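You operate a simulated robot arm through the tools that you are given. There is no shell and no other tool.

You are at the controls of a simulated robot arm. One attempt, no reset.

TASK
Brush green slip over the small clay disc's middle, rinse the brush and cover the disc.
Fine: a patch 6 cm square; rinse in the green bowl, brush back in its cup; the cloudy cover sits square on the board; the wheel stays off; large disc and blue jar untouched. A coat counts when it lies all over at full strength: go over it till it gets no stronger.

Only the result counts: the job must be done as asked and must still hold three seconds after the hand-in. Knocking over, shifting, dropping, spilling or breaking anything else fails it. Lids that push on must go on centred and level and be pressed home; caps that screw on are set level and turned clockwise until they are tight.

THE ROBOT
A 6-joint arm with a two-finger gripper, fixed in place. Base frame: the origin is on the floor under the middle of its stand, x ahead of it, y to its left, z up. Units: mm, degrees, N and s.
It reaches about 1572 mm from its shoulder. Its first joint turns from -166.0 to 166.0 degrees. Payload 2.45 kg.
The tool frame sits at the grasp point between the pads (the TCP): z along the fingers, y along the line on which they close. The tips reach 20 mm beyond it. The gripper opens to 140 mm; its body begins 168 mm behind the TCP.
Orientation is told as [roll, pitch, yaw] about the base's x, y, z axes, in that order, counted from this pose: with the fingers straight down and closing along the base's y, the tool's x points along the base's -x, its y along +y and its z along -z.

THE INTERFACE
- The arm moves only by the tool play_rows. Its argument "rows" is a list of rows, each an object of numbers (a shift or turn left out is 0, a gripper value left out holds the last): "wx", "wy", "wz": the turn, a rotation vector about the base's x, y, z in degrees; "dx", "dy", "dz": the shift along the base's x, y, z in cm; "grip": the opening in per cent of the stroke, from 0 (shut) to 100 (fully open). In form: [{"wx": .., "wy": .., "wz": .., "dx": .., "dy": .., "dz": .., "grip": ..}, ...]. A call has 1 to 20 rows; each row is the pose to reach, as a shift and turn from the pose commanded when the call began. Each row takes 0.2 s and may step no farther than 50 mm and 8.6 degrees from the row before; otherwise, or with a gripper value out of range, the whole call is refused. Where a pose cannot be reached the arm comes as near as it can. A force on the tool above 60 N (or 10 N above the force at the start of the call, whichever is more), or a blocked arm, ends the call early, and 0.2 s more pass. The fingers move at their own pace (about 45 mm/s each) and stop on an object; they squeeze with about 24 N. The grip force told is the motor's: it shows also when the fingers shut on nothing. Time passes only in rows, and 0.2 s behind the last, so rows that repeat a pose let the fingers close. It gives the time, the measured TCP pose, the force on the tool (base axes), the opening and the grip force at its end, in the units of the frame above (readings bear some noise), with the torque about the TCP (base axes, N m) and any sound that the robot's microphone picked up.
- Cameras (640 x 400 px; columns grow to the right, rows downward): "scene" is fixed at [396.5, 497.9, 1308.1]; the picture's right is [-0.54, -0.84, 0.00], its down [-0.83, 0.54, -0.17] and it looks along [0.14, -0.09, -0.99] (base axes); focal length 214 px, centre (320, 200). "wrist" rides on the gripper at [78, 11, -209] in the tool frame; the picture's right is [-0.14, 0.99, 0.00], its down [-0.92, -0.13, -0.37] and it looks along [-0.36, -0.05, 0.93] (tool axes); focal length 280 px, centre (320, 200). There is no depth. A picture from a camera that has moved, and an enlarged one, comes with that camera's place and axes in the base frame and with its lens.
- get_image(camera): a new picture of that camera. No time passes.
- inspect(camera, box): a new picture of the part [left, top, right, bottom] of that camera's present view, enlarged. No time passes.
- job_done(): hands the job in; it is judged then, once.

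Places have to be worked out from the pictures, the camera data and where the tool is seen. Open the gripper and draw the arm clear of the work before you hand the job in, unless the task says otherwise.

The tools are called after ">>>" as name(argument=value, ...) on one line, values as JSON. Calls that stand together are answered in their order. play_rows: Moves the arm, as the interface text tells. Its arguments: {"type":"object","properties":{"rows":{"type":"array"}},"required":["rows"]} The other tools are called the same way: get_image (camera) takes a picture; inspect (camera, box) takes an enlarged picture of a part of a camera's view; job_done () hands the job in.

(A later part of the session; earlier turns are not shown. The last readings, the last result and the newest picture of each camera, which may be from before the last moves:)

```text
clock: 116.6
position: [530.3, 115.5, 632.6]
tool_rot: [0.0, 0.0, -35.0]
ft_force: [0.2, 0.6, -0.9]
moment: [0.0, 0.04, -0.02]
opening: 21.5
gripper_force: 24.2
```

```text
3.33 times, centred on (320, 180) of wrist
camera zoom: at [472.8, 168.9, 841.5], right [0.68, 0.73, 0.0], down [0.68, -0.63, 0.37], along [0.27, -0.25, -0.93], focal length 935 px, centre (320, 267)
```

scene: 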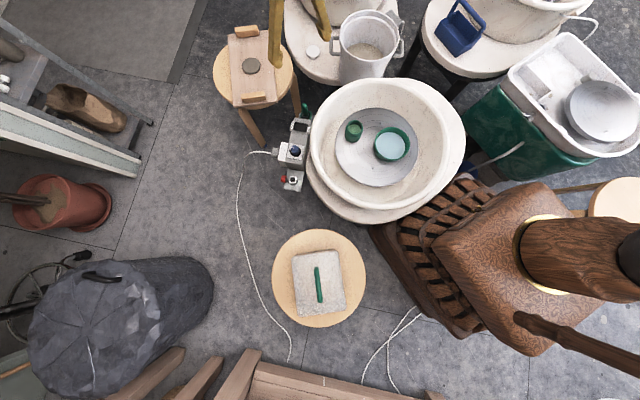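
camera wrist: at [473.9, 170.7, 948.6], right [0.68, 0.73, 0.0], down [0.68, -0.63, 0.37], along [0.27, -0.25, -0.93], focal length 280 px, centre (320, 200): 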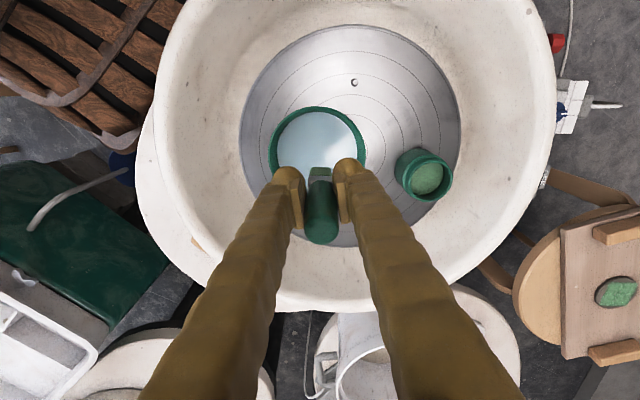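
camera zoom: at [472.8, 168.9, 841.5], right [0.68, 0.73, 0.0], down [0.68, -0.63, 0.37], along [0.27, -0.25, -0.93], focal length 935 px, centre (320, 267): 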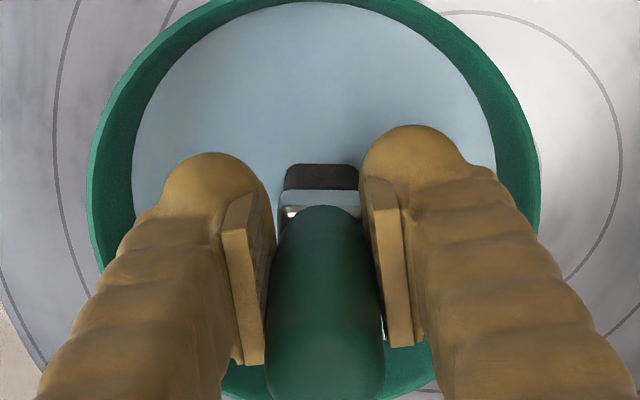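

Clean and free of the floor. I swish gently a few millimetres for a thorough rinse, then lift out and look at the bristles.

>>> play_rows(rows=[{"dx": 0.5}, {"dx": 0.35, "dy": 0.35}, {"dy": 0.5}, {"dx": -0.35, "dy": 0.35}, {"dx": -0.5}, {"dx": -0.35, "dy": -0.35}, {"dy": -0.5}, {"dx": 0.35, "dy": -0.35}, {"dx": 0.5}, {"dx": 0, "dy": 0}, {"dx": 0, "dy": 0, "dz": 1}, {"dz": 4}, {"dz": 8}, {"dz": 10.7}, {"dz": 10.7}])

>>> inspect(camera="wrist", box=[270, 120, 370, 240])

>>> inspect(camera="scene", box=[345, 85, 425, 175])

```text
clock: 119.8
position: [530.7, 114.3, 739.6]
tool_rot: [0.1, -0.1, -35.0]
ft_force: [0.1, 0.4, -0.7]
moment: [0.01, 0.0, 0.01]
opening: 21.5
gripper_force: 24.0
```

```text
3.33 times, centred on (320, 180) of wrist
camera zoom: at [473.4, 168.3, 948.6], right [0.68, 0.73, 0.0], down [0.68, -0.63, 0.37], along [0.27, -0.25, -0.93], focal length 935 px, centre (320, 267)
```

zoom: 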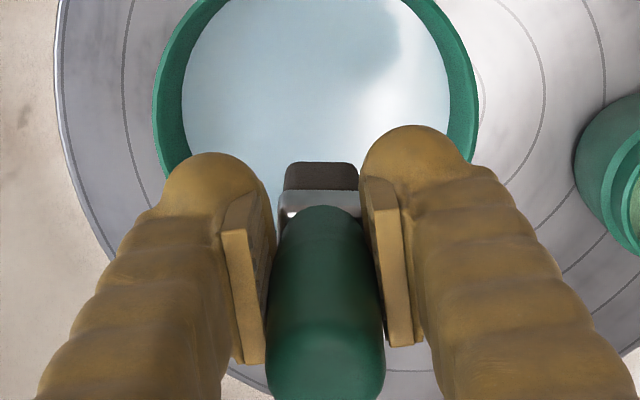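

```text
4.44 times, centred on (385, 130) of scene
camera zoom: at [396.5, 497.9, 1308.1], right [-0.54, -0.84, 0.0], down [-0.83, 0.54, -0.17], along [0.14, -0.09, -0.99], focal length 953 px, centre (31, 511)
```

zoom: 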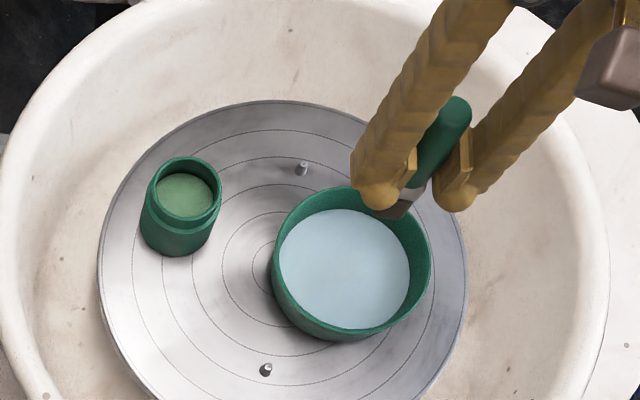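

The brush is rinsed clean. Before returning it I check whether it has tilted in the grip.

>>> inspect(camera="scene", box=[415, 95, 455, 135])

>>> inspect(camera="scene", box=[420, 90, 460, 140])

>>> inspect(camera="scene", box=[385, 90, 425, 140])

```text
10.00 times, centred on (435, 115) of scene
camera zoom: at [396.5, 497.9, 1308.1], right [-0.54, -0.84, 0.0], down [-0.83, 0.54, -0.17], along [0.14, -0.09, -0.99], focal length 2145 px, centre (-830, 1050)
```

zoom: 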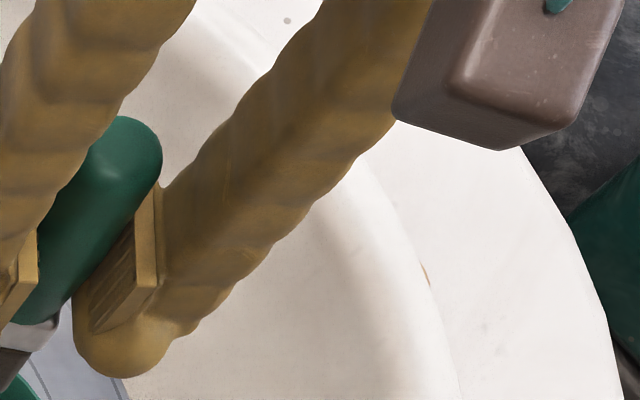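

```text
8.00 times, centred on (440, 115) of scene
camera zoom: at [396.5, 497.9, 1308.1], right [-0.54, -0.84, 0.0], down [-0.83, 0.54, -0.17], along [0.14, -0.09, -0.99], focal length 1716 px, centre (-640, 880)
```

zoom: 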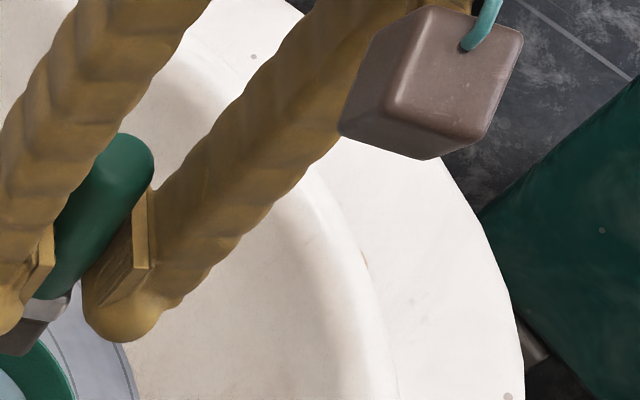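

```text
8.00 times, centred on (405, 115) of scene
camera zoom: at [396.5, 497.9, 1308.1], right [-0.54, -0.84, 0.0], down [-0.83, 0.54, -0.17], along [0.14, -0.09, -0.99], focal length 1716 px, centre (-360, 880)
```

zoom: 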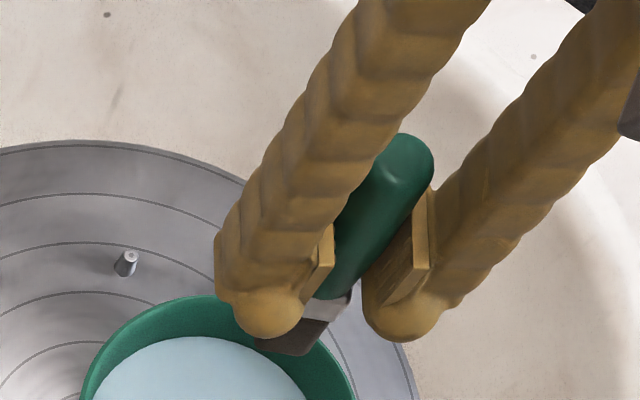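

The brush has slid up considerably in the grip: the tip is now only about 40 mm below the TCP. I carry it back above its cup and check alignment before lowering.

>>> play_rows(rows=[{"dx": 4.254, "dy": 1.9325}, {"dx": 8.51, "dy": 3.865}, {"dx": 12.76, "dy": 5.8}, {"dx": 17.02, "dy": 7.73}, {"dx": 21.27, "dy": 9.66}, {"dx": 25.52, "dy": 11.6}, {"dx": 29.78, "dy": 13.53}, {"dx": 34.03, "dy": 15.46}, {"dx": 34.03, "dy": 15.46}, {"dx": 34.03, "dy": 15.46, "dz": -4}, {"dx": 34.03, "dy": 15.46, "dz": -8}, {"dx": 34.03, "dy": 15.46, "dz": -12}, {"dx": 34.03, "dy": 15.46, "dz": -16}, {"dx": 34.03, "dy": 15.46, "dz": -17.9}, {"dx": 34.03, "dy": 15.46, "dz": -17.9}])

>>> inspect(camera="wrist", box=[260, 110, 380, 240])

>>> inspect(camera="scene", box=[275, 75, 335, 135])

```text
clock: 123.0
position: [872.4, 270.4, 559.6]
tool_rot: [-0.1, 0.0, -34.9]
ft_force: [-0.7, 0.3, -0.2]
moment: [-0.02, 0.05, -0.04]
opening: 22.0
gripper_force: 23.9
```

```text
3.08 times, centred on (320, 175) of wrist
camera zoom: at [814.1, 323.6, 768.6], right [0.68, 0.73, 0.0], down [0.68, -0.63, 0.37], along [0.27, -0.25, -0.93], focal length 863 px, centre (320, 277)
```

zoom: 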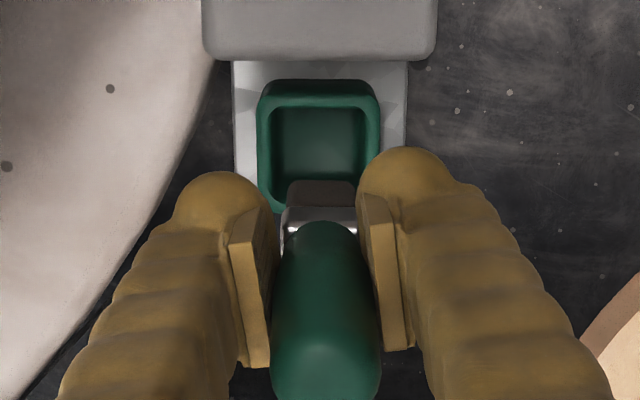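

```text
6.67 times, centred on (305, 105) of scene
camera zoom: at [396.5, 497.9, 1308.1], right [-0.54, -0.84, 0.0], down [-0.83, 0.54, -0.17], along [0.14, -0.09, -0.99], focal length 1430 px, centre (420, 833)
```

zoom: 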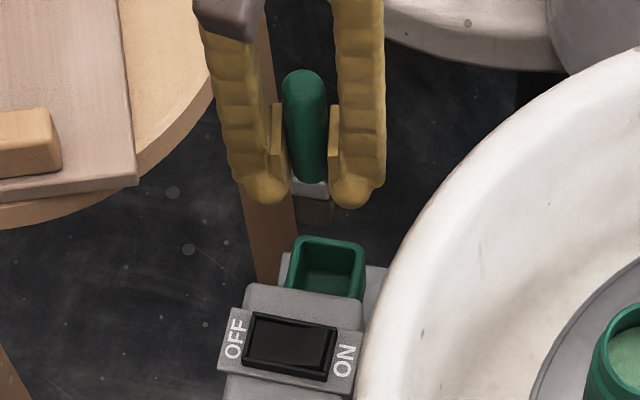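

Bristles and cup line up laterally within a millimetre and in rotation. I shift 1 mm back and lower until the tip is just above the rim, then look again.

>>> play_rows(rows=[{"dx": -0.07, "dy": 0.07, "dz": -2}, {"dx": -0.07, "dy": 0.07, "dz": -4}, {"dx": -0.07, "dy": 0.07, "dz": -6}, {"dx": -0.07, "dy": 0.07, "dz": -6.6}, {"dx": -0.07, "dy": 0.07, "dz": -6.6}])

>>> inspect(camera="wrist", box=[260, 110, 380, 240])

>>> inspect(camera="scene", box=[285, 90, 325, 130])

```text
clock: 124.2
position: [870.4, 270.3, 494.6]
tool_rot: [0.0, 0.0, -35.1]
ft_force: [0.7, 0.6, -1.4]
moment: [0.01, 0.02, 0.0]
opening: 21.6
gripper_force: 24.0
```

```text
3.08 times, centred on (320, 175) of wrist
camera zoom: at [812.3, 324.0, 702.5], right [0.68, 0.73, 0.0], down [0.68, -0.63, 0.37], along [0.27, -0.25, -0.93], focal length 863 px, centre (320, 277)
```

zoom: 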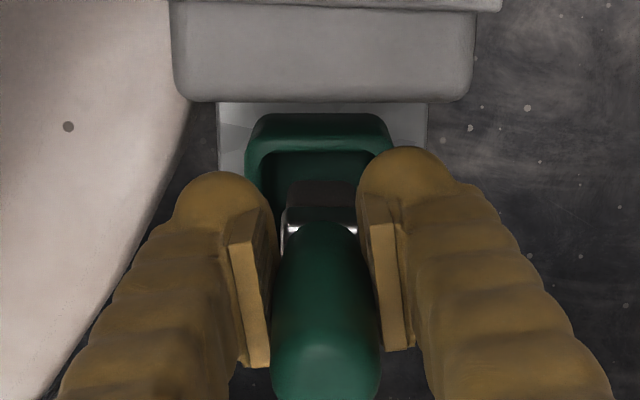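

```text
10.00 times, centred on (305, 110) of scene
camera zoom: at [396.5, 497.9, 1308.1], right [-0.54, -0.84, 0.0], down [-0.83, 0.54, -0.17], along [0.14, -0.09, -0.99], focal length 2145 px, centre (470, 1100)
```

zoom: 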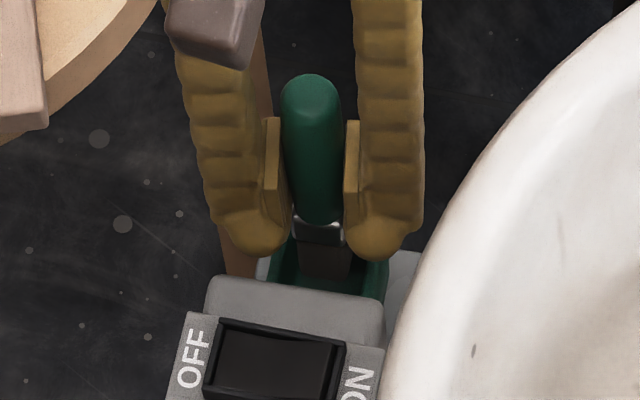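

Still aligned with no contact force. I continue down in small steps, checking for any side force.

>>> play_rows(rows=[{"dz": -0.4}, {"dz": -0.8}, {"dz": -1.0}, {"dz": -1.0}])

>>> inspect(camera="wrist", box=[260, 110, 380, 240])

>>> inspect(camera="scene", box=[285, 90, 325, 130])

```text
clock: 125.2
position: [869.3, 270.2, 485.2]
tool_rot: [0.0, 0.0, -35.1]
ft_force: [-0.1, -0.2, -0.5]
moment: [0.04, 0.0, 0.01]
opening: 21.6
gripper_force: 24.0
```

```text
3.08 times, centred on (320, 175) of wrist
camera zoom: at [811.8, 324.2, 692.8], right [0.68, 0.73, 0.0], down [0.68, -0.63, 0.37], along [0.27, -0.25, -0.93], focal length 863 px, centre (320, 277)
```

zoom: 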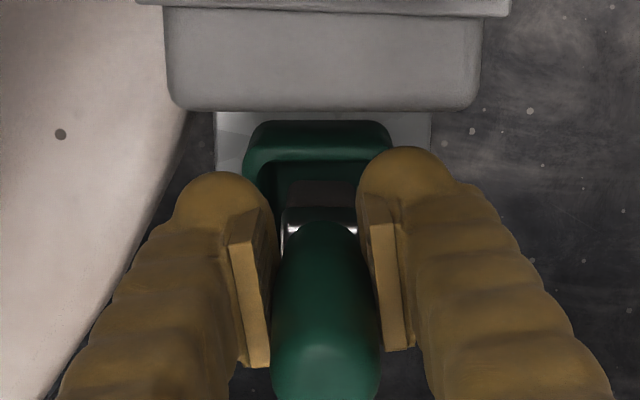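

```text
10.00 times, centred on (305, 110) of scene
camera zoom: at [396.5, 497.9, 1308.1], right [-0.54, -0.84, 0.0], down [-0.83, 0.54, -0.17], along [0.14, -0.09, -0.99], focal length 2145 px, centre (470, 1100)
```

zoom: 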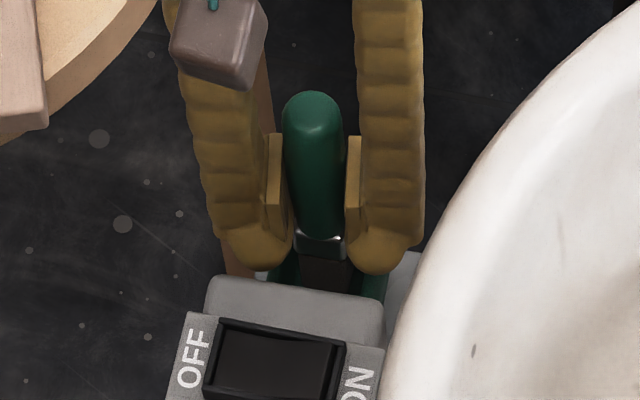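

>>> play_rows(rows=[{"dz": -0.3}, {"dz": -0.6}, {"dz": -0.6}])

>>> inspect(camera="wrist", box=[260, 110, 380, 240])

>>> inspect(camera="scene", box=[285, 90, 325, 130])

```text
clock: 126.0
position: [869.8, 271.5, 477.5]
tool_rot: [-0.1, 0.0, -35.0]
ft_force: [0.4, 0.5, -0.5]
moment: [-0.02, 0.02, 0.01]
opening: 21.6
gripper_force: 24.3
```

```text
3.08 times, centred on (320, 175) of wrist
camera zoom: at [811.9, 324.1, 686.3], right [0.68, 0.73, 0.0], down [0.68, -0.63, 0.37], along [0.27, -0.25, -0.93], focal length 863 px, centre (320, 277)
```

zoom: 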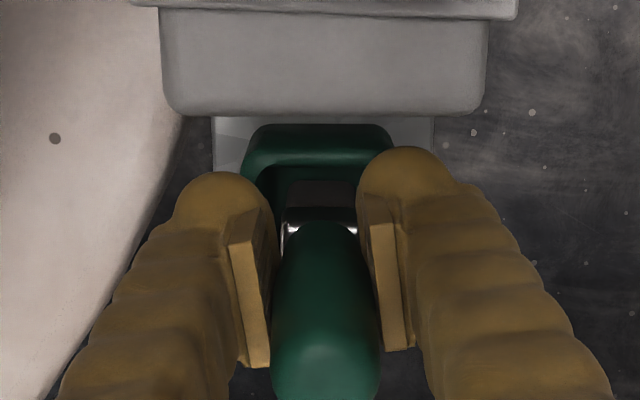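

```text
10.00 times, centred on (305, 110) of scene
camera zoom: at [396.5, 497.9, 1308.1], right [-0.54, -0.84, 0.0], down [-0.83, 0.54, -0.17], along [0.14, -0.09, -0.99], focal length 2145 px, centre (470, 1100)
```

zoom: 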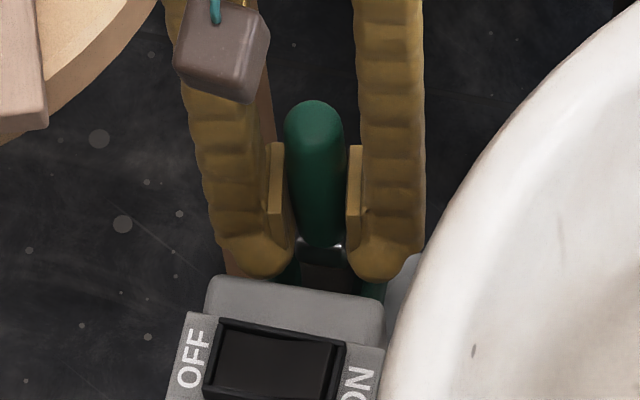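

The brush tip is now entering the cup. The fingertips stay above the rim (≈445) until TCP ≈ 466, so I go down to about 469 in small steps, watching the force.

>>> play_rows(rows=[{"dz": -0.3}, {"dz": -0.5}, {"dz": -0.5}])

>>> play_rows(rows=[{"dz": -0.2}, {"dz": -0.4}, {"dz": -0.4}])

>>> inspect(camera="wrist", box=[260, 110, 380, 240])

>>> inspect(camera="scene", box=[285, 90, 325, 130])

```text
clock: 126.8
position: [868.9, 271.3, 473.1]
tool_rot: [0.1, -0.1, -35.1]
ft_force: [0.1, 0.3, -0.3]
moment: [-0.01, -0.03, 0.0]
opening: 21.4
gripper_force: 23.9
```

```text
clock: 127.6
position: [869.7, 272.0, 469.3]
tool_rot: [-0.1, 0.1, -35.0]
ft_force: [0.0, 0.3, -1.0]
moment: [0.02, 0.01, 0.0]
opening: 21.8
gripper_force: 23.9
```

```text
3.08 times, centred on (320, 175) of wrist
camera zoom: at [811.9, 324.2, 677.9], right [0.68, 0.73, 0.0], down [0.68, -0.63, 0.37], along [0.27, -0.25, -0.93], focal length 863 px, centre (320, 277)
```

zoom: 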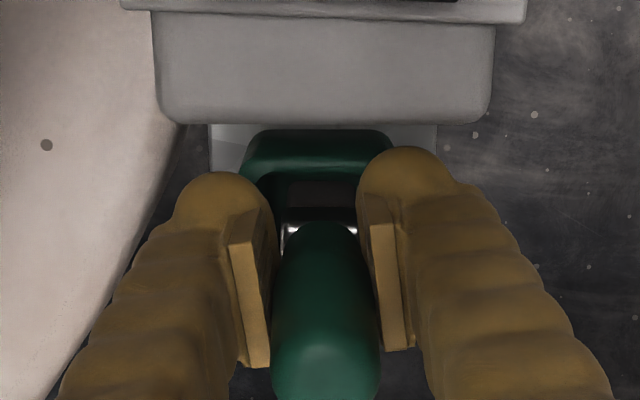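

```text
10.00 times, centred on (305, 110) of scene
camera zoom: at [396.5, 497.9, 1308.1], right [-0.54, -0.84, 0.0], down [-0.83, 0.54, -0.17], along [0.14, -0.09, -0.99], focal length 2145 px, centre (470, 1100)
```

zoom: 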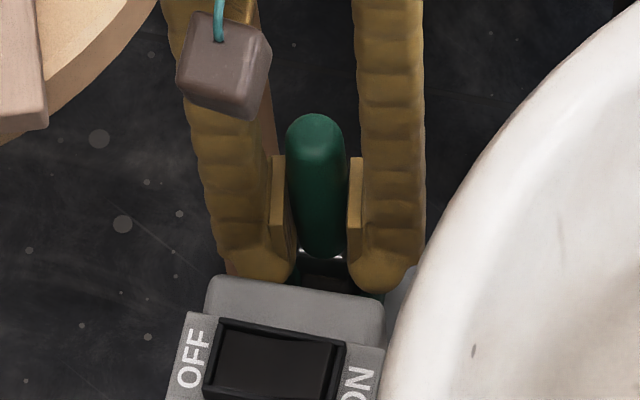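

>>> play_rows(rows=[{"dz": -0.15}, {"dz": -0.25}, {"dz": -0.25}])

```text
clock: 128.4
position: [869.6, 273.0, 467.4]
tool_rot: [0.0, -0.1, -35.0]
ft_force: [-2.5, -2.8, 18.8]
moment: [-0.22, -0.07, -0.04]
opening: 21.6
gripper_force: 24.2
```

Force rose to 19 N with the contact slightly forward of the axis; that could be the cup's floor or its front wall. I back off 2 mm and look closely.

>>> play_rows(rows=[{"dz": 0.2}, {"dz": 0.2}])

>>> inspect(camera="wrist", box=[290, 150, 350, 200])

>>> inspect(camera="scene", box=[290, 100, 320, 125])

```text
clock: 129.0
position: [868.4, 270.9, 470.0]
tool_rot: [0.0, 0.0, -35.0]
ft_force: [0.5, 0.6, -0.7]
moment: [0.04, -0.01, 0.02]
opening: 21.7
gripper_force: 24.1
```

```text
8.00 times, centred on (320, 175) of wrist
camera zoom: at [811.5, 324.4, 677.8], right [0.68, 0.73, 0.0], down [0.68, -0.63, 0.37], along [0.27, -0.25, -0.93], focal length 2243 px, centre (320, 400)
```

zoom: 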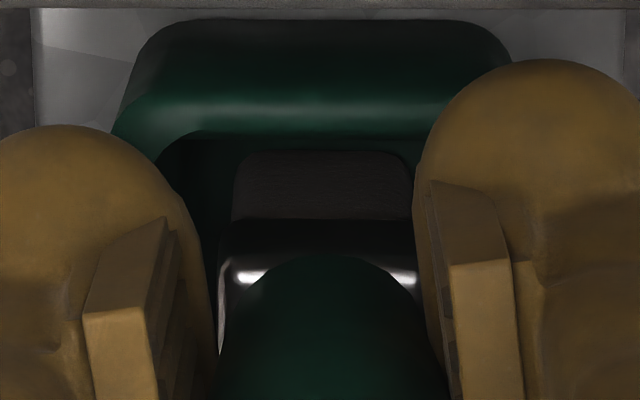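

```text
16.00 times, centred on (305, 112) of scene
camera zoom: at [396.5, 497.9, 1308.1], right [-0.54, -0.84, 0.0], down [-0.83, 0.54, -0.17], along [0.14, -0.09, -0.99], focal length 3432 px, centre (560, 1600)
```

zoom: 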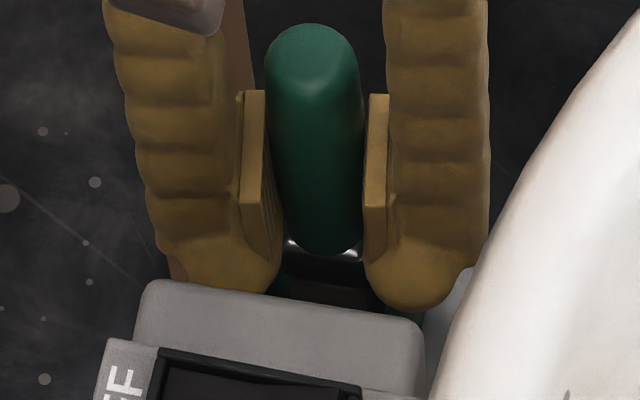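

By geometry the tip is centred in the cup and this contact is the cup's floor. I settle to light contact, open slightly so the brush stands free, rise a little, then open wider.

>>> play_rows(rows=[{"dz": -0.09}, {"dz": -0.09}, {"dz": -0.09, "grip": 19}, {"dz": -0.09, "grip": 22}, {"dz": -0.09, "grip": 24}, {"dz": -0.09, "grip": 24}])

>>> inspect(camera="wrist", box=[260, 110, 380, 240])

>>> inspect(camera="scene", box=[285, 90, 325, 130])

```text
clock: 130.4
position: [868.8, 271.5, 468.6]
tool_rot: [0.0, 0.1, -35.0]
ft_force: [0.7, 0.6, 1.2]
moment: [-0.04, -0.02, 0.0]
opening: 33.7
gripper_force: 0.0
```

```text
3.08 times, centred on (320, 175) of wrist
camera zoom: at [811.9, 324.6, 677.0], right [0.68, 0.73, 0.0], down [0.68, -0.63, 0.37], along [0.27, -0.25, -0.93], focal length 863 px, centre (320, 277)
```

zoom: 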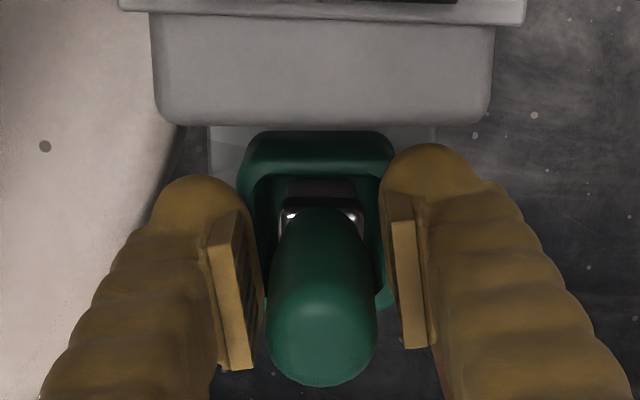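

```text
10.00 times, centred on (305, 110) of scene
camera zoom: at [396.5, 497.9, 1308.1], right [-0.54, -0.84, 0.0], down [-0.83, 0.54, -0.17], along [0.14, -0.09, -0.99], focal length 2145 px, centre (470, 1100)
```

zoom: 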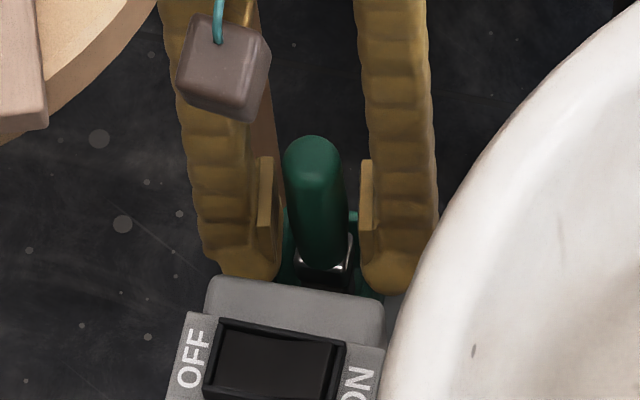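

The brush dropped fully into its cup: its handle top is back at the original height and upright. I rise straight up, opening a little more once clear of the rim.

>>> play_rows(rows=[{"dz": 0.5, "grip": 24}, {"dz": 1.5, "grip": 26}, {"dz": 2.5, "grip": 32}, {"dz": 4, "grip": 36}, {"dz": 6.5, "grip": 38}, {"dz": 10, "grip": 38}, {"dz": 14, "grip": 38}, {"dz": 18, "grip": 38}, {"dz": 22, "grip": 38}, {"dz": 26, "grip": 38}, {"dz": 28, "grip": 38}])

>>> get_image(camera="wrist")

>>> inspect(camera="scene", box=[285, 95, 325, 135])

>>> inspect(camera="wrist", box=[280, 90, 360, 170])

```text
clock: 132.8
position: [869.4, 271.1, 749.8]
tool_rot: [-0.1, 0.0, -35.0]
ft_force: [1.5, 0.5, 0.2]
moment: [-0.01, 0.01, 0.01]
opening: 53.2
gripper_force: 0.2
```

```text
taken
camera wrist: at [811.8, 325.2, 958.2], right [0.68, 0.73, 0.0], down [0.68, -0.63, 0.37], along [0.27, -0.25, -0.93], focal length 280 px, centre (320, 200)
```

wrist: 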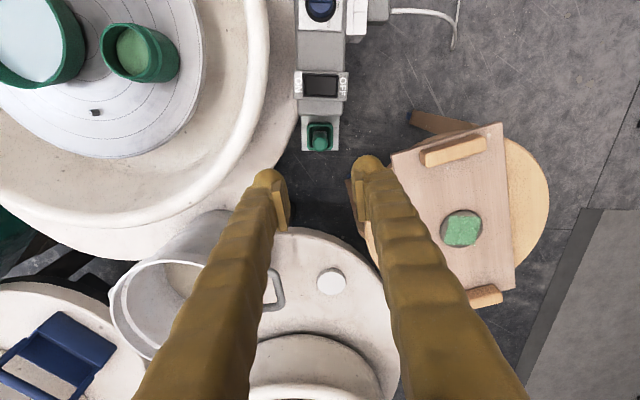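

```text
10.00 times, centred on (305, 115) of scene
camera zoom: at [396.5, 497.9, 1308.1], right [-0.54, -0.84, 0.0], down [-0.83, 0.54, -0.17], along [0.14, -0.09, -0.99], focal length 2145 px, centre (470, 1050)
```

zoom: 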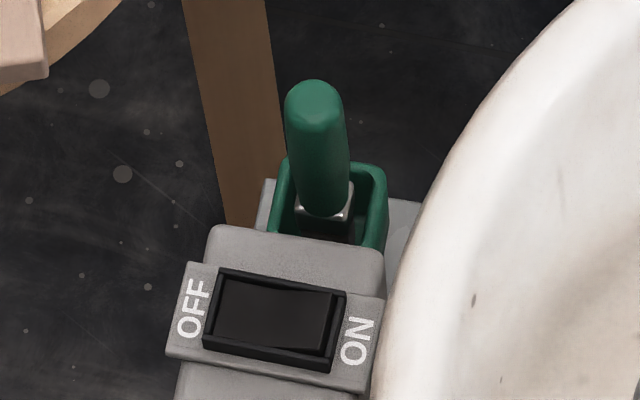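

```text
5.00 times, centred on (320, 130) of wrist
camera zoom: at [811.8, 325.2, 958.2], right [0.68, 0.73, 0.0], down [0.68, -0.63, 0.37], along [0.27, -0.25, -0.93], focal length 1402 px, centre (320, 550)
```

zoom: 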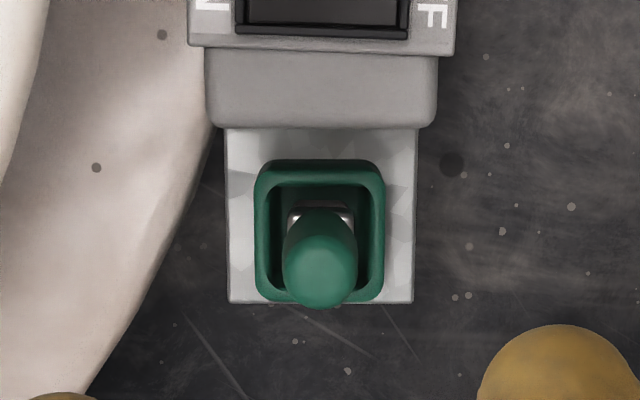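

The brush stands in its cup just as it did at the start and the switch is unchanged. Let me take another careful look at the coat before covering it.

>>> inspect(camera="scene", box=[240, 50, 266, 78])

>>> inspect(camera="wrist", box=[430, 200, 495, 260])

```text
14.29 times, centred on (253, 64) of scene
camera zoom: at [396.5, 497.9, 1308.1], right [-0.54, -0.84, 0.0], down [-0.83, 0.54, -0.17], along [0.14, -0.09, -0.99], focal length 3064 px, centre (1277, 2143)
```

zoom: 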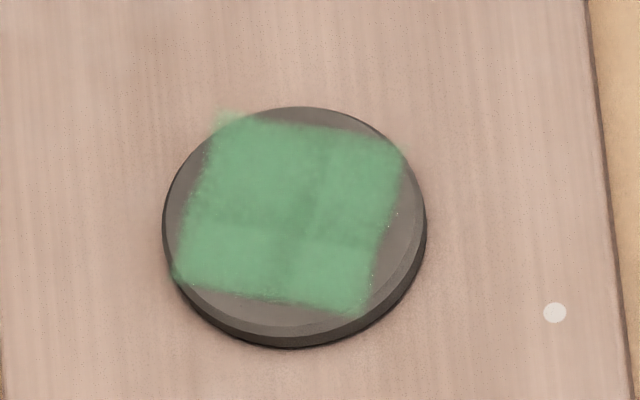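

```text
6.67 times, centred on (462, 230) of wrist
camera zoom: at [811.8, 325.2, 958.2], right [0.68, 0.73, 0.0], down [0.68, -0.63, 0.37], along [0.27, -0.25, -0.93], focal length 1869 px, centre (-630, 0)
```

zoom: 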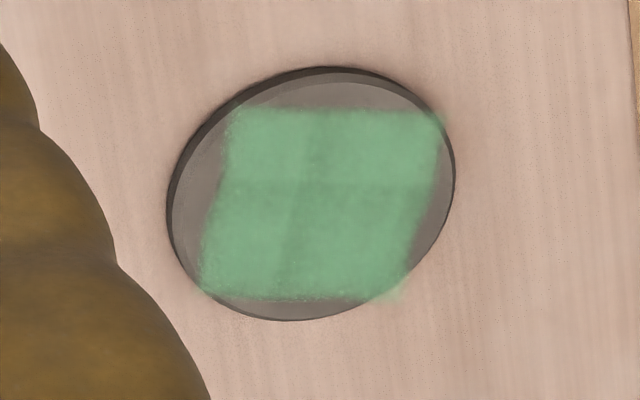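

The coat's centre looks very slightly weaker than its edges. Since the brush now stands upright again, I will regrip it lower on the handle, reload properly and go over the middle once more to see whether it gains anything.

>>> play_rows(rows=[{"dx": 0.07, "dy": -0.07, "dz": -4, "grip": 43}, {"dx": 0.07, "dy": -0.07, "dz": -8, "grip": 43}, {"dx": 0.07, "dy": -0.07, "dz": -12, "grip": 43}, {"dx": 0.07, "dy": -0.07, "dz": -16, "grip": 43}, {"dx": 0.07, "dy": -0.07, "dz": -19, "grip": 43}, {"dx": 0.07, "dy": -0.07, "dz": -22, "grip": 43}, {"dx": 0.07, "dy": -0.07, "dz": -24.5, "grip": 43}, {"dx": 0.07, "dy": -0.07, "dz": -26, "grip": 43}, {"dx": 0.07, "dy": -0.07, "dz": -26, "grip": 43}])

>>> get_image(camera="wrist")

```text
clock: 134.8
position: [871.1, 270.2, 487.1]
tool_rot: [0.0, 0.0, -34.9]
ft_force: [1.1, -1.2, 0.7]
moment: [0.0, 0.01, 0.01]
opening: 60.4
gripper_force: 0.1
```

```text
taken
camera wrist: at [812.9, 323.8, 695.9], right [0.68, 0.73, 0.0], down [0.68, -0.63, 0.37], along [0.27, -0.25, -0.93], focal length 280 px, centre (320, 200)
```

wrist: 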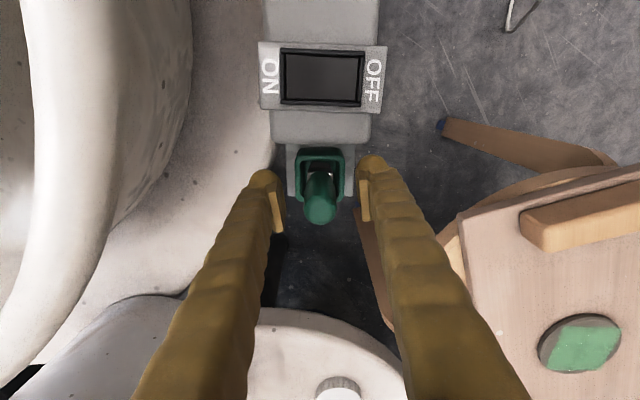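

The handle is well centred. I go down 9 mm more (fingertips still above the rim) and close.

>>> play_rows(rows=[{"dz": -0.5}, {"dz": -0.9}, {"dz": -0.9, "grip": 0}, {"dz": -0.9, "grip": 0}, {"dz": -0.9, "grip": 0}, {"dz": -0.9, "grip": 0}, {"dz": -0.9, "grip": 0}])

>>> inspect(camera="wrist", box=[260, 110, 380, 240])

```text
clock: 136.4
position: [871.1, 270.2, 479.1]
tool_rot: [0.0, 0.0, -35.0]
ft_force: [-0.4, 0.5, -0.2]
moment: [0.02, -0.04, 0.04]
opening: 23.0
gripper_force: 23.8
```

```text
3.08 times, centred on (320, 175) of wrist
camera zoom: at [813.3, 323.8, 687.2], right [0.68, 0.73, 0.0], down [0.68, -0.63, 0.37], along [0.27, -0.25, -0.93], focal length 863 px, centre (320, 277)
```

zoom: 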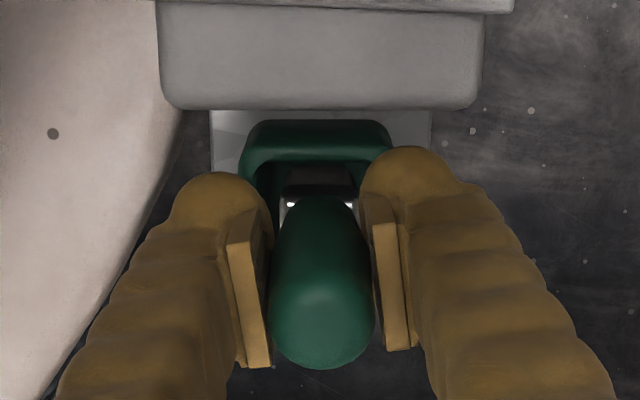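

Gripped at 23 mm. I lift out and go back over the slip pot.

>>> play_rows(rows=[{"dz": 2}, {"dz": 5}, {"dz": 9}, {"dz": 13}, {"dz": 17}, {"dz": 21}, {"dz": 25}, {"dz": 29}, {"dx": -4.4, "dy": -1.4, "dz": 29}, {"dx": -8.9, "dy": -2.8, "dz": 29}, {"dx": -13.3, "dy": -4.2, "dz": 29}, {"dx": -17.8, "dy": -5.6, "dz": 29}, {"dx": -22.3, "dy": -7.0, "dz": 29}, {"dx": -22.67, "dy": -7.13, "dz": 29}, {"dx": -22.67, "dy": -7.13, "dz": 27}, {"dx": -22.67, "dy": -7.13, "dz": 24}, {"dx": -22.67, "dy": -7.13, "dz": 21.5}, {"dx": -22.67, "dy": -7.13, "dz": 21.2}, {"dx": -22.67, "dy": -7.13, "dz": 21.2}])

>>> inspect(camera="scene", box=[330, 85, 390, 150])

>>> inspect(camera="wrist", box=[260, 90, 380, 230])

```text
clock: 140.4
position: [644.0, 197.9, 691.0]
tool_rot: [0.0, 0.1, -35.0]
ft_force: [-0.8, 0.2, -0.4]
moment: [0.02, -0.01, -0.02]
opening: 23.0
gripper_force: 23.4
```

```text
6.15 times, centred on (360, 118) of scene
camera zoom: at [396.5, 497.9, 1308.1], right [-0.54, -0.84, 0.0], down [-0.83, 0.54, -0.17], along [0.14, -0.09, -0.99], focal length 1320 px, centre (74, 708)
```

zoom: 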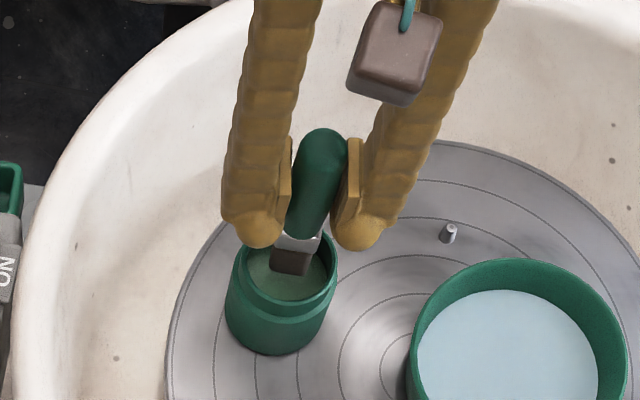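

```text
2.86 times, centred on (320, 160) of wrist
camera zoom: at [585.8, 251.7, 898.8], right [0.68, 0.73, 0.0], down [0.68, -0.63, 0.37], along [0.27, -0.25, -0.93], focal length 801 px, centre (320, 314)
```

zoom: 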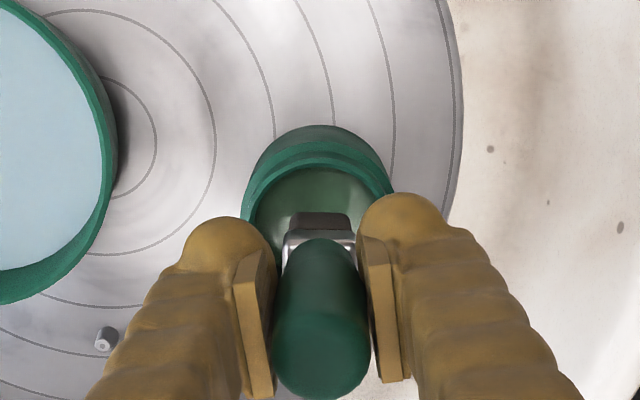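

I step down towards the slip, checking the force for first contact.

>>> play_rows(rows=[{"dz": -0.5}, {"dz": -1.0}, {"dz": -1.3}, {"dz": -1.3}])

>>> inspect(camera="wrist", box=[280, 140, 360, 200])

```text
clock: 141.4
position: [643.4, 199.4, 679.2]
tool_rot: [0.0, 0.0, -35.1]
ft_force: [-0.9, 0.2, -0.7]
moment: [0.0, 0.01, -0.01]
opening: 23.1
gripper_force: 23.3
```

```text
6.67 times, centred on (320, 170) of wrist
camera zoom: at [586.1, 252.1, 887.1], right [0.68, 0.73, 0.0], down [0.68, -0.63, 0.37], along [0.27, -0.25, -0.93], focal length 1869 px, centre (320, 400)
```

zoom: 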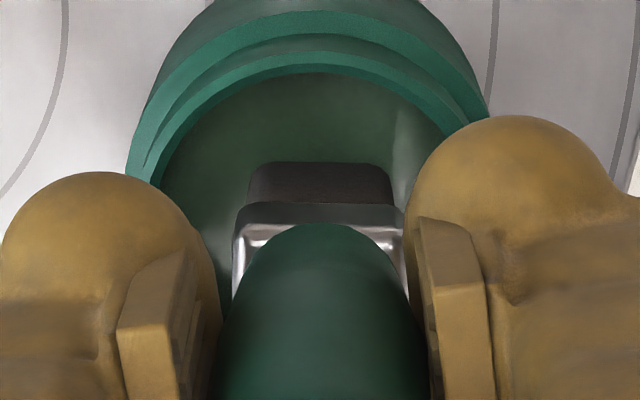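

>>> play_rows(rows=[{"dz": -0.3}, {"dz": -0.4}, {"dz": -0.4}])

>>> inspect(camera="wrist", box=[280, 140, 360, 200])

```text
clock: 142.2
position: [644.3, 200.1, 673.5]
tool_rot: [0.1, 0.0, -34.9]
ft_force: [-0.1, -0.1, -0.8]
moment: [-0.02, 0.01, 0.0]
opening: 23.2
gripper_force: 23.3
```

```text
6.67 times, centred on (320, 170) of wrist
camera zoom: at [586.0, 252.4, 882.4], right [0.68, 0.73, 0.0], down [0.68, -0.63, 0.37], along [0.27, -0.25, -0.93], focal length 1869 px, centre (320, 400)
```

zoom: 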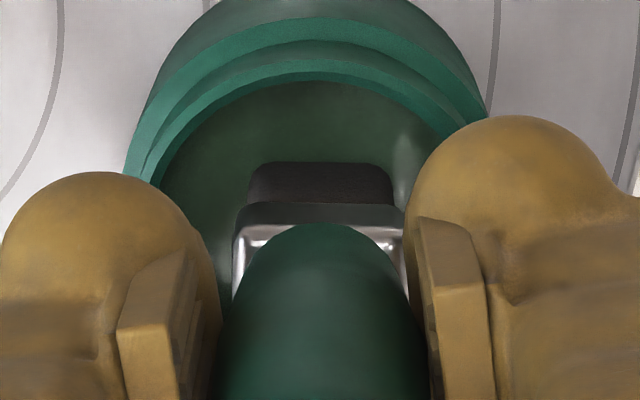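

>>> play_rows(rows=[{"dz": -0.3}, {"dz": -0.55}, {"dz": -0.55}])

>>> inspect(camera="wrist", box=[280, 140, 360, 200])

```text
clock: 143.0
position: [643.6, 198.7, 668.0]
tool_rot: [0.1, -0.1, -34.9]
ft_force: [0.4, 1.0, -0.1]
moment: [0.0, 0.01, -0.01]
opening: 23.2
gripper_force: 23.9
```

```text
6.67 times, centred on (320, 170) of wrist
camera zoom: at [585.8, 252.2, 877.1], right [0.68, 0.73, 0.0], down [0.68, -0.63, 0.37], along [0.27, -0.25, -0.93], focal length 1869 px, centre (320, 400)
```

zoom: 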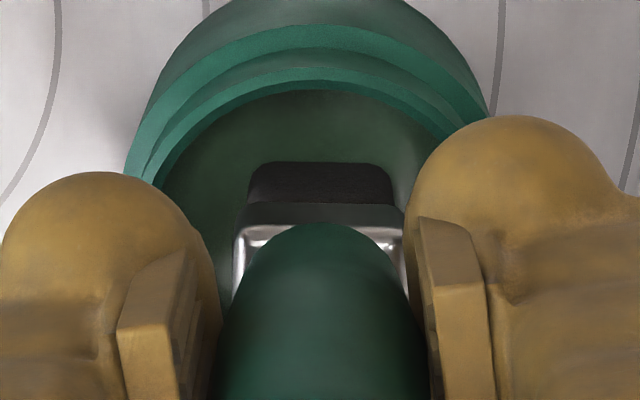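

>>> play_rows(rows=[{"dz": -0.2}, {"dz": -0.3}, {"dz": -0.3}])

>>> inspect(camera="wrist", box=[280, 140, 360, 200])

```text
clock: 143.8
position: [643.7, 198.0, 665.4]
tool_rot: [-0.1, 0.1, -34.9]
ft_force: [0.3, -0.1, -0.1]
moment: [-0.02, 0.01, 0.03]
opening: 22.9
gripper_force: 23.9
```

```text
6.67 times, centred on (320, 170) of wrist
camera zoom: at [585.7, 252.1, 874.2], right [0.68, 0.73, 0.0], down [0.68, -0.63, 0.37], along [0.27, -0.25, -0.93], focal length 1869 px, centre (320, 400)
```

zoom: 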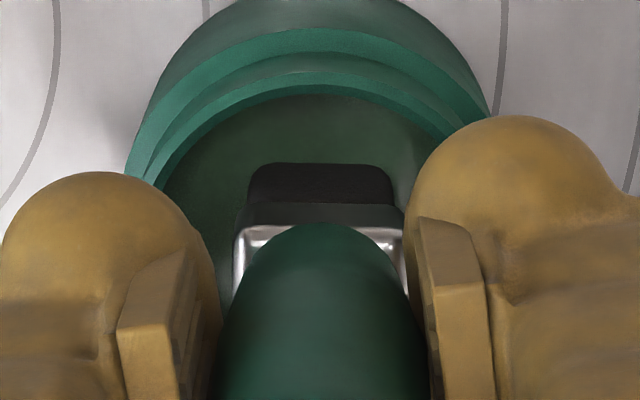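

>>> play_rows(rows=[{"dz": -0.2}, {"dz": -0.3}, {"dz": -0.3}])

>>> inspect(camera="wrist", box=[280, 140, 360, 200])

```text
clock: 144.6
position: [644.2, 199.0, 662.3]
tool_rot: [0.0, 0.0, -35.0]
ft_force: [0.2, -0.8, -0.3]
moment: [-0.01, 0.03, 0.03]
opening: 22.9
gripper_force: 23.6
```

```text
6.67 times, centred on (320, 170) of wrist
camera zoom: at [585.7, 252.1, 871.2], right [0.68, 0.73, 0.0], down [0.68, -0.63, 0.37], along [0.27, -0.25, -0.93], focal length 1869 px, centre (320, 400)
```

zoom: 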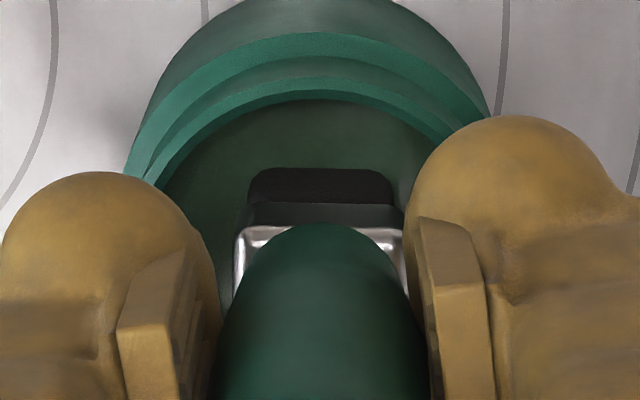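

The bristles now dip below the slip surface. I go a little deeper.

>>> play_rows(rows=[{"dz": -0.2}, {"dz": -0.3}, {"dz": -0.3}])

>>> inspect(camera="wrist", box=[280, 140, 360, 200])

```text
clock: 145.4
position: [644.0, 197.7, 660.6]
tool_rot: [-0.1, 0.0, -35.0]
ft_force: [-1.4, -2.8, 27.5]
moment: [-0.11, -0.07, 0.03]
opening: 22.8
gripper_force: 23.9
```

```text
6.67 times, centred on (320, 170) of wrist
camera zoom: at [586.3, 252.4, 868.7], right [0.68, 0.73, 0.0], down [0.68, -0.63, 0.37], along [0.27, -0.25, -0.93], focal length 1869 px, centre (320, 400)
```

zoom: 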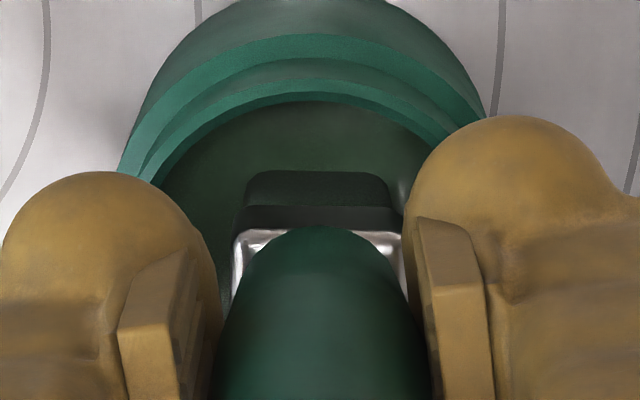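

The bristles turned green at contact. I ease off 2 mm, hold a moment in the slip, then lift.

>>> play_rows(rows=[{"dz": 0.15}, {"dz": 0.15}, {"dz": 0.15}, {"dz": 0.15}, {"dz": 0.15}, {"dz": 0.15}, {"dz": 0.15}, {"dz": 1}, {"dz": 3}, {"dz": 7}, {"dz": 9.5}, {"dz": 9.5}])

>>> inspect(camera="scene", box=[330, 80, 390, 150])

>>> inspect(camera="wrist", box=[280, 140, 360, 200])

```text
clock: 148.0
position: [644.2, 201.2, 754.0]
tool_rot: [0.0, 0.0, -35.1]
ft_force: [-0.2, 0.2, -1.1]
moment: [-0.01, 0.02, 0.02]
opening: 23.0
gripper_force: 24.2
```

```text
5.71 times, centred on (360, 115) of scene
camera zoom: at [396.5, 497.9, 1308.1], right [-0.54, -0.84, 0.0], down [-0.83, 0.54, -0.17], along [0.14, -0.09, -0.99], focal length 1226 px, centre (91, 686)
```

zoom: 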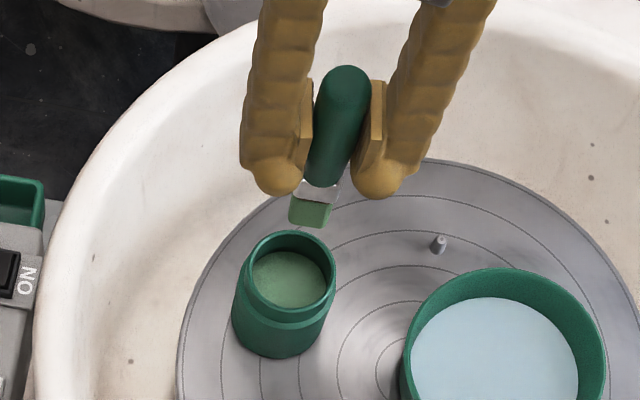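

```text
6.67 times, centred on (320, 170) of wrist
camera zoom: at [585.5, 253.8, 963.0], right [0.68, 0.73, 0.0], down [0.68, -0.63, 0.37], along [0.27, -0.25, -0.93], focal length 1869 px, centre (320, 400)
```

zoom: 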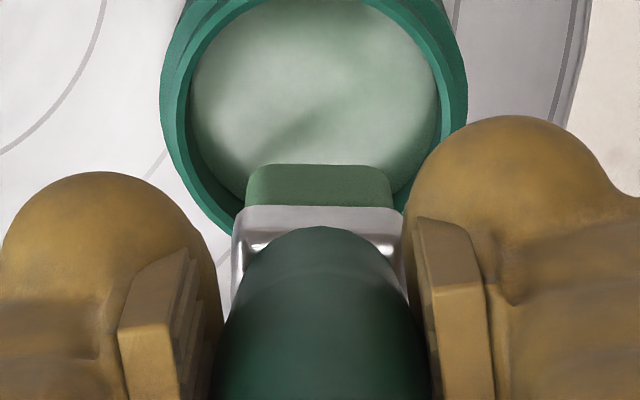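

Loaded. Back to the disc's middle at safe height, then down to just above it.

>>> play_rows(rows=[{"dx": 4.44, "dy": 1.296}, {"dx": 8.88, "dy": 2.59}, {"dx": 13.3, "dy": 3.89}, {"dx": 17.75, "dy": 5.18}, {"dx": 22.2, "dy": 6.48}, {"dx": 26.6, "dy": 7.78}, {"dx": 31.06, "dy": 9.07}, {"dx": 35.5, "dy": 10.37}, {"dx": 39.94, "dy": 11.66}, {"dx": 44.4, "dy": 12.96}, {"dx": 48.8, "dy": 14.25}, {"dx": 53.25, "dy": 15.55}, {"dx": 53.25, "dy": 15.55, "dz": -4}, {"dx": 53.25, "dy": 15.55, "dz": -9}, {"dx": 53.25, "dy": 15.55, "dz": -14}, {"dx": 53.25, "dy": 15.55, "dz": -18}, {"dx": 53.25, "dy": 15.55, "dz": -19.5}, {"dx": 53.25, "dy": 15.55, "dz": -19.5}])

>>> inspect(camera="scene", box=[243, 54, 263, 74])

```text
clock: 151.8
position: [1175.3, 354.8, 559.3]
tool_rot: [0.0, 0.0, -35.1]
ft_force: [-0.4, 0.0, 0.1]
moment: [-0.03, 0.01, -0.04]
opening: 22.8
gripper_force: 24.0
```

```text
16.00 times, centred on (253, 64) of scene
camera zoom: at [396.5, 497.9, 1308.1], right [-0.54, -0.84, 0.0], down [-0.83, 0.54, -0.17], along [0.14, -0.09, -0.99], focal length 3432 px, centre (1392, 2376)
```

zoom: 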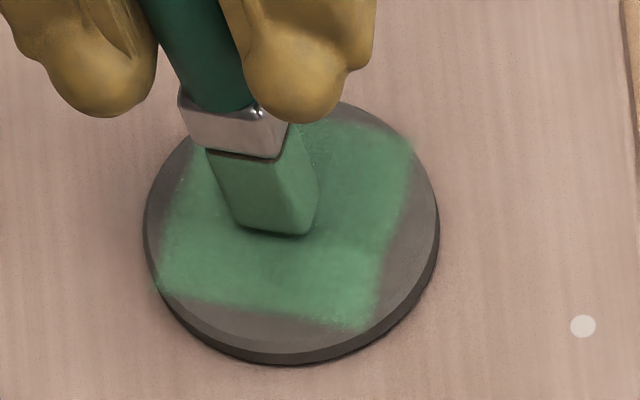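

Now I step down to light contact.

>>> play_rows(rows=[{"dz": -0.3}, {"dz": -0.5}, {"dz": -0.5}])

```text
clock: 152.6
position: [1175.8, 354.6, 553.6]
tool_rot: [0.0, 0.0, -35.0]
ft_force: [0.3, 0.4, 0.3]
moment: [0.0, 0.0, 0.01]
opening: 23.0
gripper_force: 24.0
```

>>> play_rows(rows=[{"dz": -0.15}, {"dz": -0.15}])

```text
clock: 153.2
position: [1176.6, 355.0, 555.0]
tool_rot: [-0.1, 0.0, -35.1]
ft_force: [-0.7, -0.7, 7.5]
moment: [-0.11, -0.02, 0.03]
opening: 22.6
gripper_force: 24.2
```

About 7 N; I ease off slightly and scrub the central area lengthwise and crosswise.

>>> play_rows(rows=[{"dx": -1.56, "dy": 0.088, "dz": 0.03}, {"dx": -0.683, "dy": -0.731, "dz": 0.03}, {"dx": 0.194, "dy": -1.55, "dz": 0.03}, {"dx": 0.672, "dy": -1.038, "dz": 0.03}, {"dx": -1.082, "dy": 0.6, "dz": 0.02}, {"dx": -0.672, "dy": 1.038, "dz": 0.02}, {"dx": 1.082, "dy": -0.6, "dz": 0.02}, {"dx": 1.56, "dy": -0.088, "dz": 0.02}, {"dx": -0.194, "dy": 1.55, "dz": 0.01}, {"dx": 0.088, "dy": 1.56, "dz": 0.01}, {"dx": -1.55, "dy": -0.194, "dz": 0.01}, {"dx": -1.038, "dy": -0.672, "dz": 0}, {"dx": 0.6, "dy": 1.082, "dz": 0}, {"dx": 1.038, "dy": 0.672, "dz": 0}, {"dx": -0.6, "dy": -1.082, "dz": -0.01}, {"dx": -0.088, "dy": -1.56, "dz": -0.01}, {"dx": 1.55, "dy": 0.194, "dz": -0.01}, {"dx": 0, "dy": 0, "dz": -0.02}, {"dx": 0, "dy": 0, "dz": -0.02}])

```text
clock: 157.2
position: [1176.2, 355.4, 553.2]
tool_rot: [0.0, -0.1, -35.0]
ft_force: [-0.9, -0.2, 2.6]
moment: [0.0, 0.0, 0.01]
opening: 22.4
gripper_force: 24.0
```

Contact held (2.6 N). Now a full set of lanes over the whole square, lowering a hair as it goes.

>>> play_rows(rows=[{"dx": -2.826, "dy": -0.096, "dz": -0.03}, {"dx": -1.365, "dy": -1.461, "dz": -0.03}, {"dx": 0.096, "dy": -2.826, "dz": -0.04}, {"dx": 0.505, "dy": -2.388, "dz": -0.05}, {"dx": -0.956, "dy": -1.023, "dz": -0.05}, {"dx": -2.417, "dy": 0.342, "dz": -0.06}, {"dx": -1.802, "dy": 1.0, "dz": -0.07}, {"dx": -0.341, "dy": -0.365, "dz": -0.07}, {"dx": 1.12, "dy": -1.73, "dz": -0.08}, {"dx": 1.802, "dy": -1.0, "dz": -0.09}, {"dx": 0.341, "dy": 0.365, "dz": -0.09}, {"dx": -1.12, "dy": 1.73, "dz": -0.1}, {"dx": -0.505, "dy": 2.388, "dz": -0.11}, {"dx": 0.956, "dy": 1.023, "dz": -0.11}, {"dx": 2.417, "dy": -0.342, "dz": -0.12}, {"dx": 2.826, "dy": 0.096, "dz": -0.13}, {"dx": 1.365, "dy": 1.461, "dz": -0.13}, {"dx": -0.096, "dy": 2.826, "dz": -0.14}, {"dx": -0.05, "dy": 1.4, "dz": -0.14}, {"dx": 0, "dy": 0, "dz": -0.14}])

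```text
clock: 161.4
position: [1176.1, 355.2, 553.0]
tool_rot: [0.0, -0.1, -35.1]
ft_force: [0.0, -0.2, 2.5]
moment: [-0.03, -0.03, 0.0]
opening: 22.3
gripper_force: 23.5
```

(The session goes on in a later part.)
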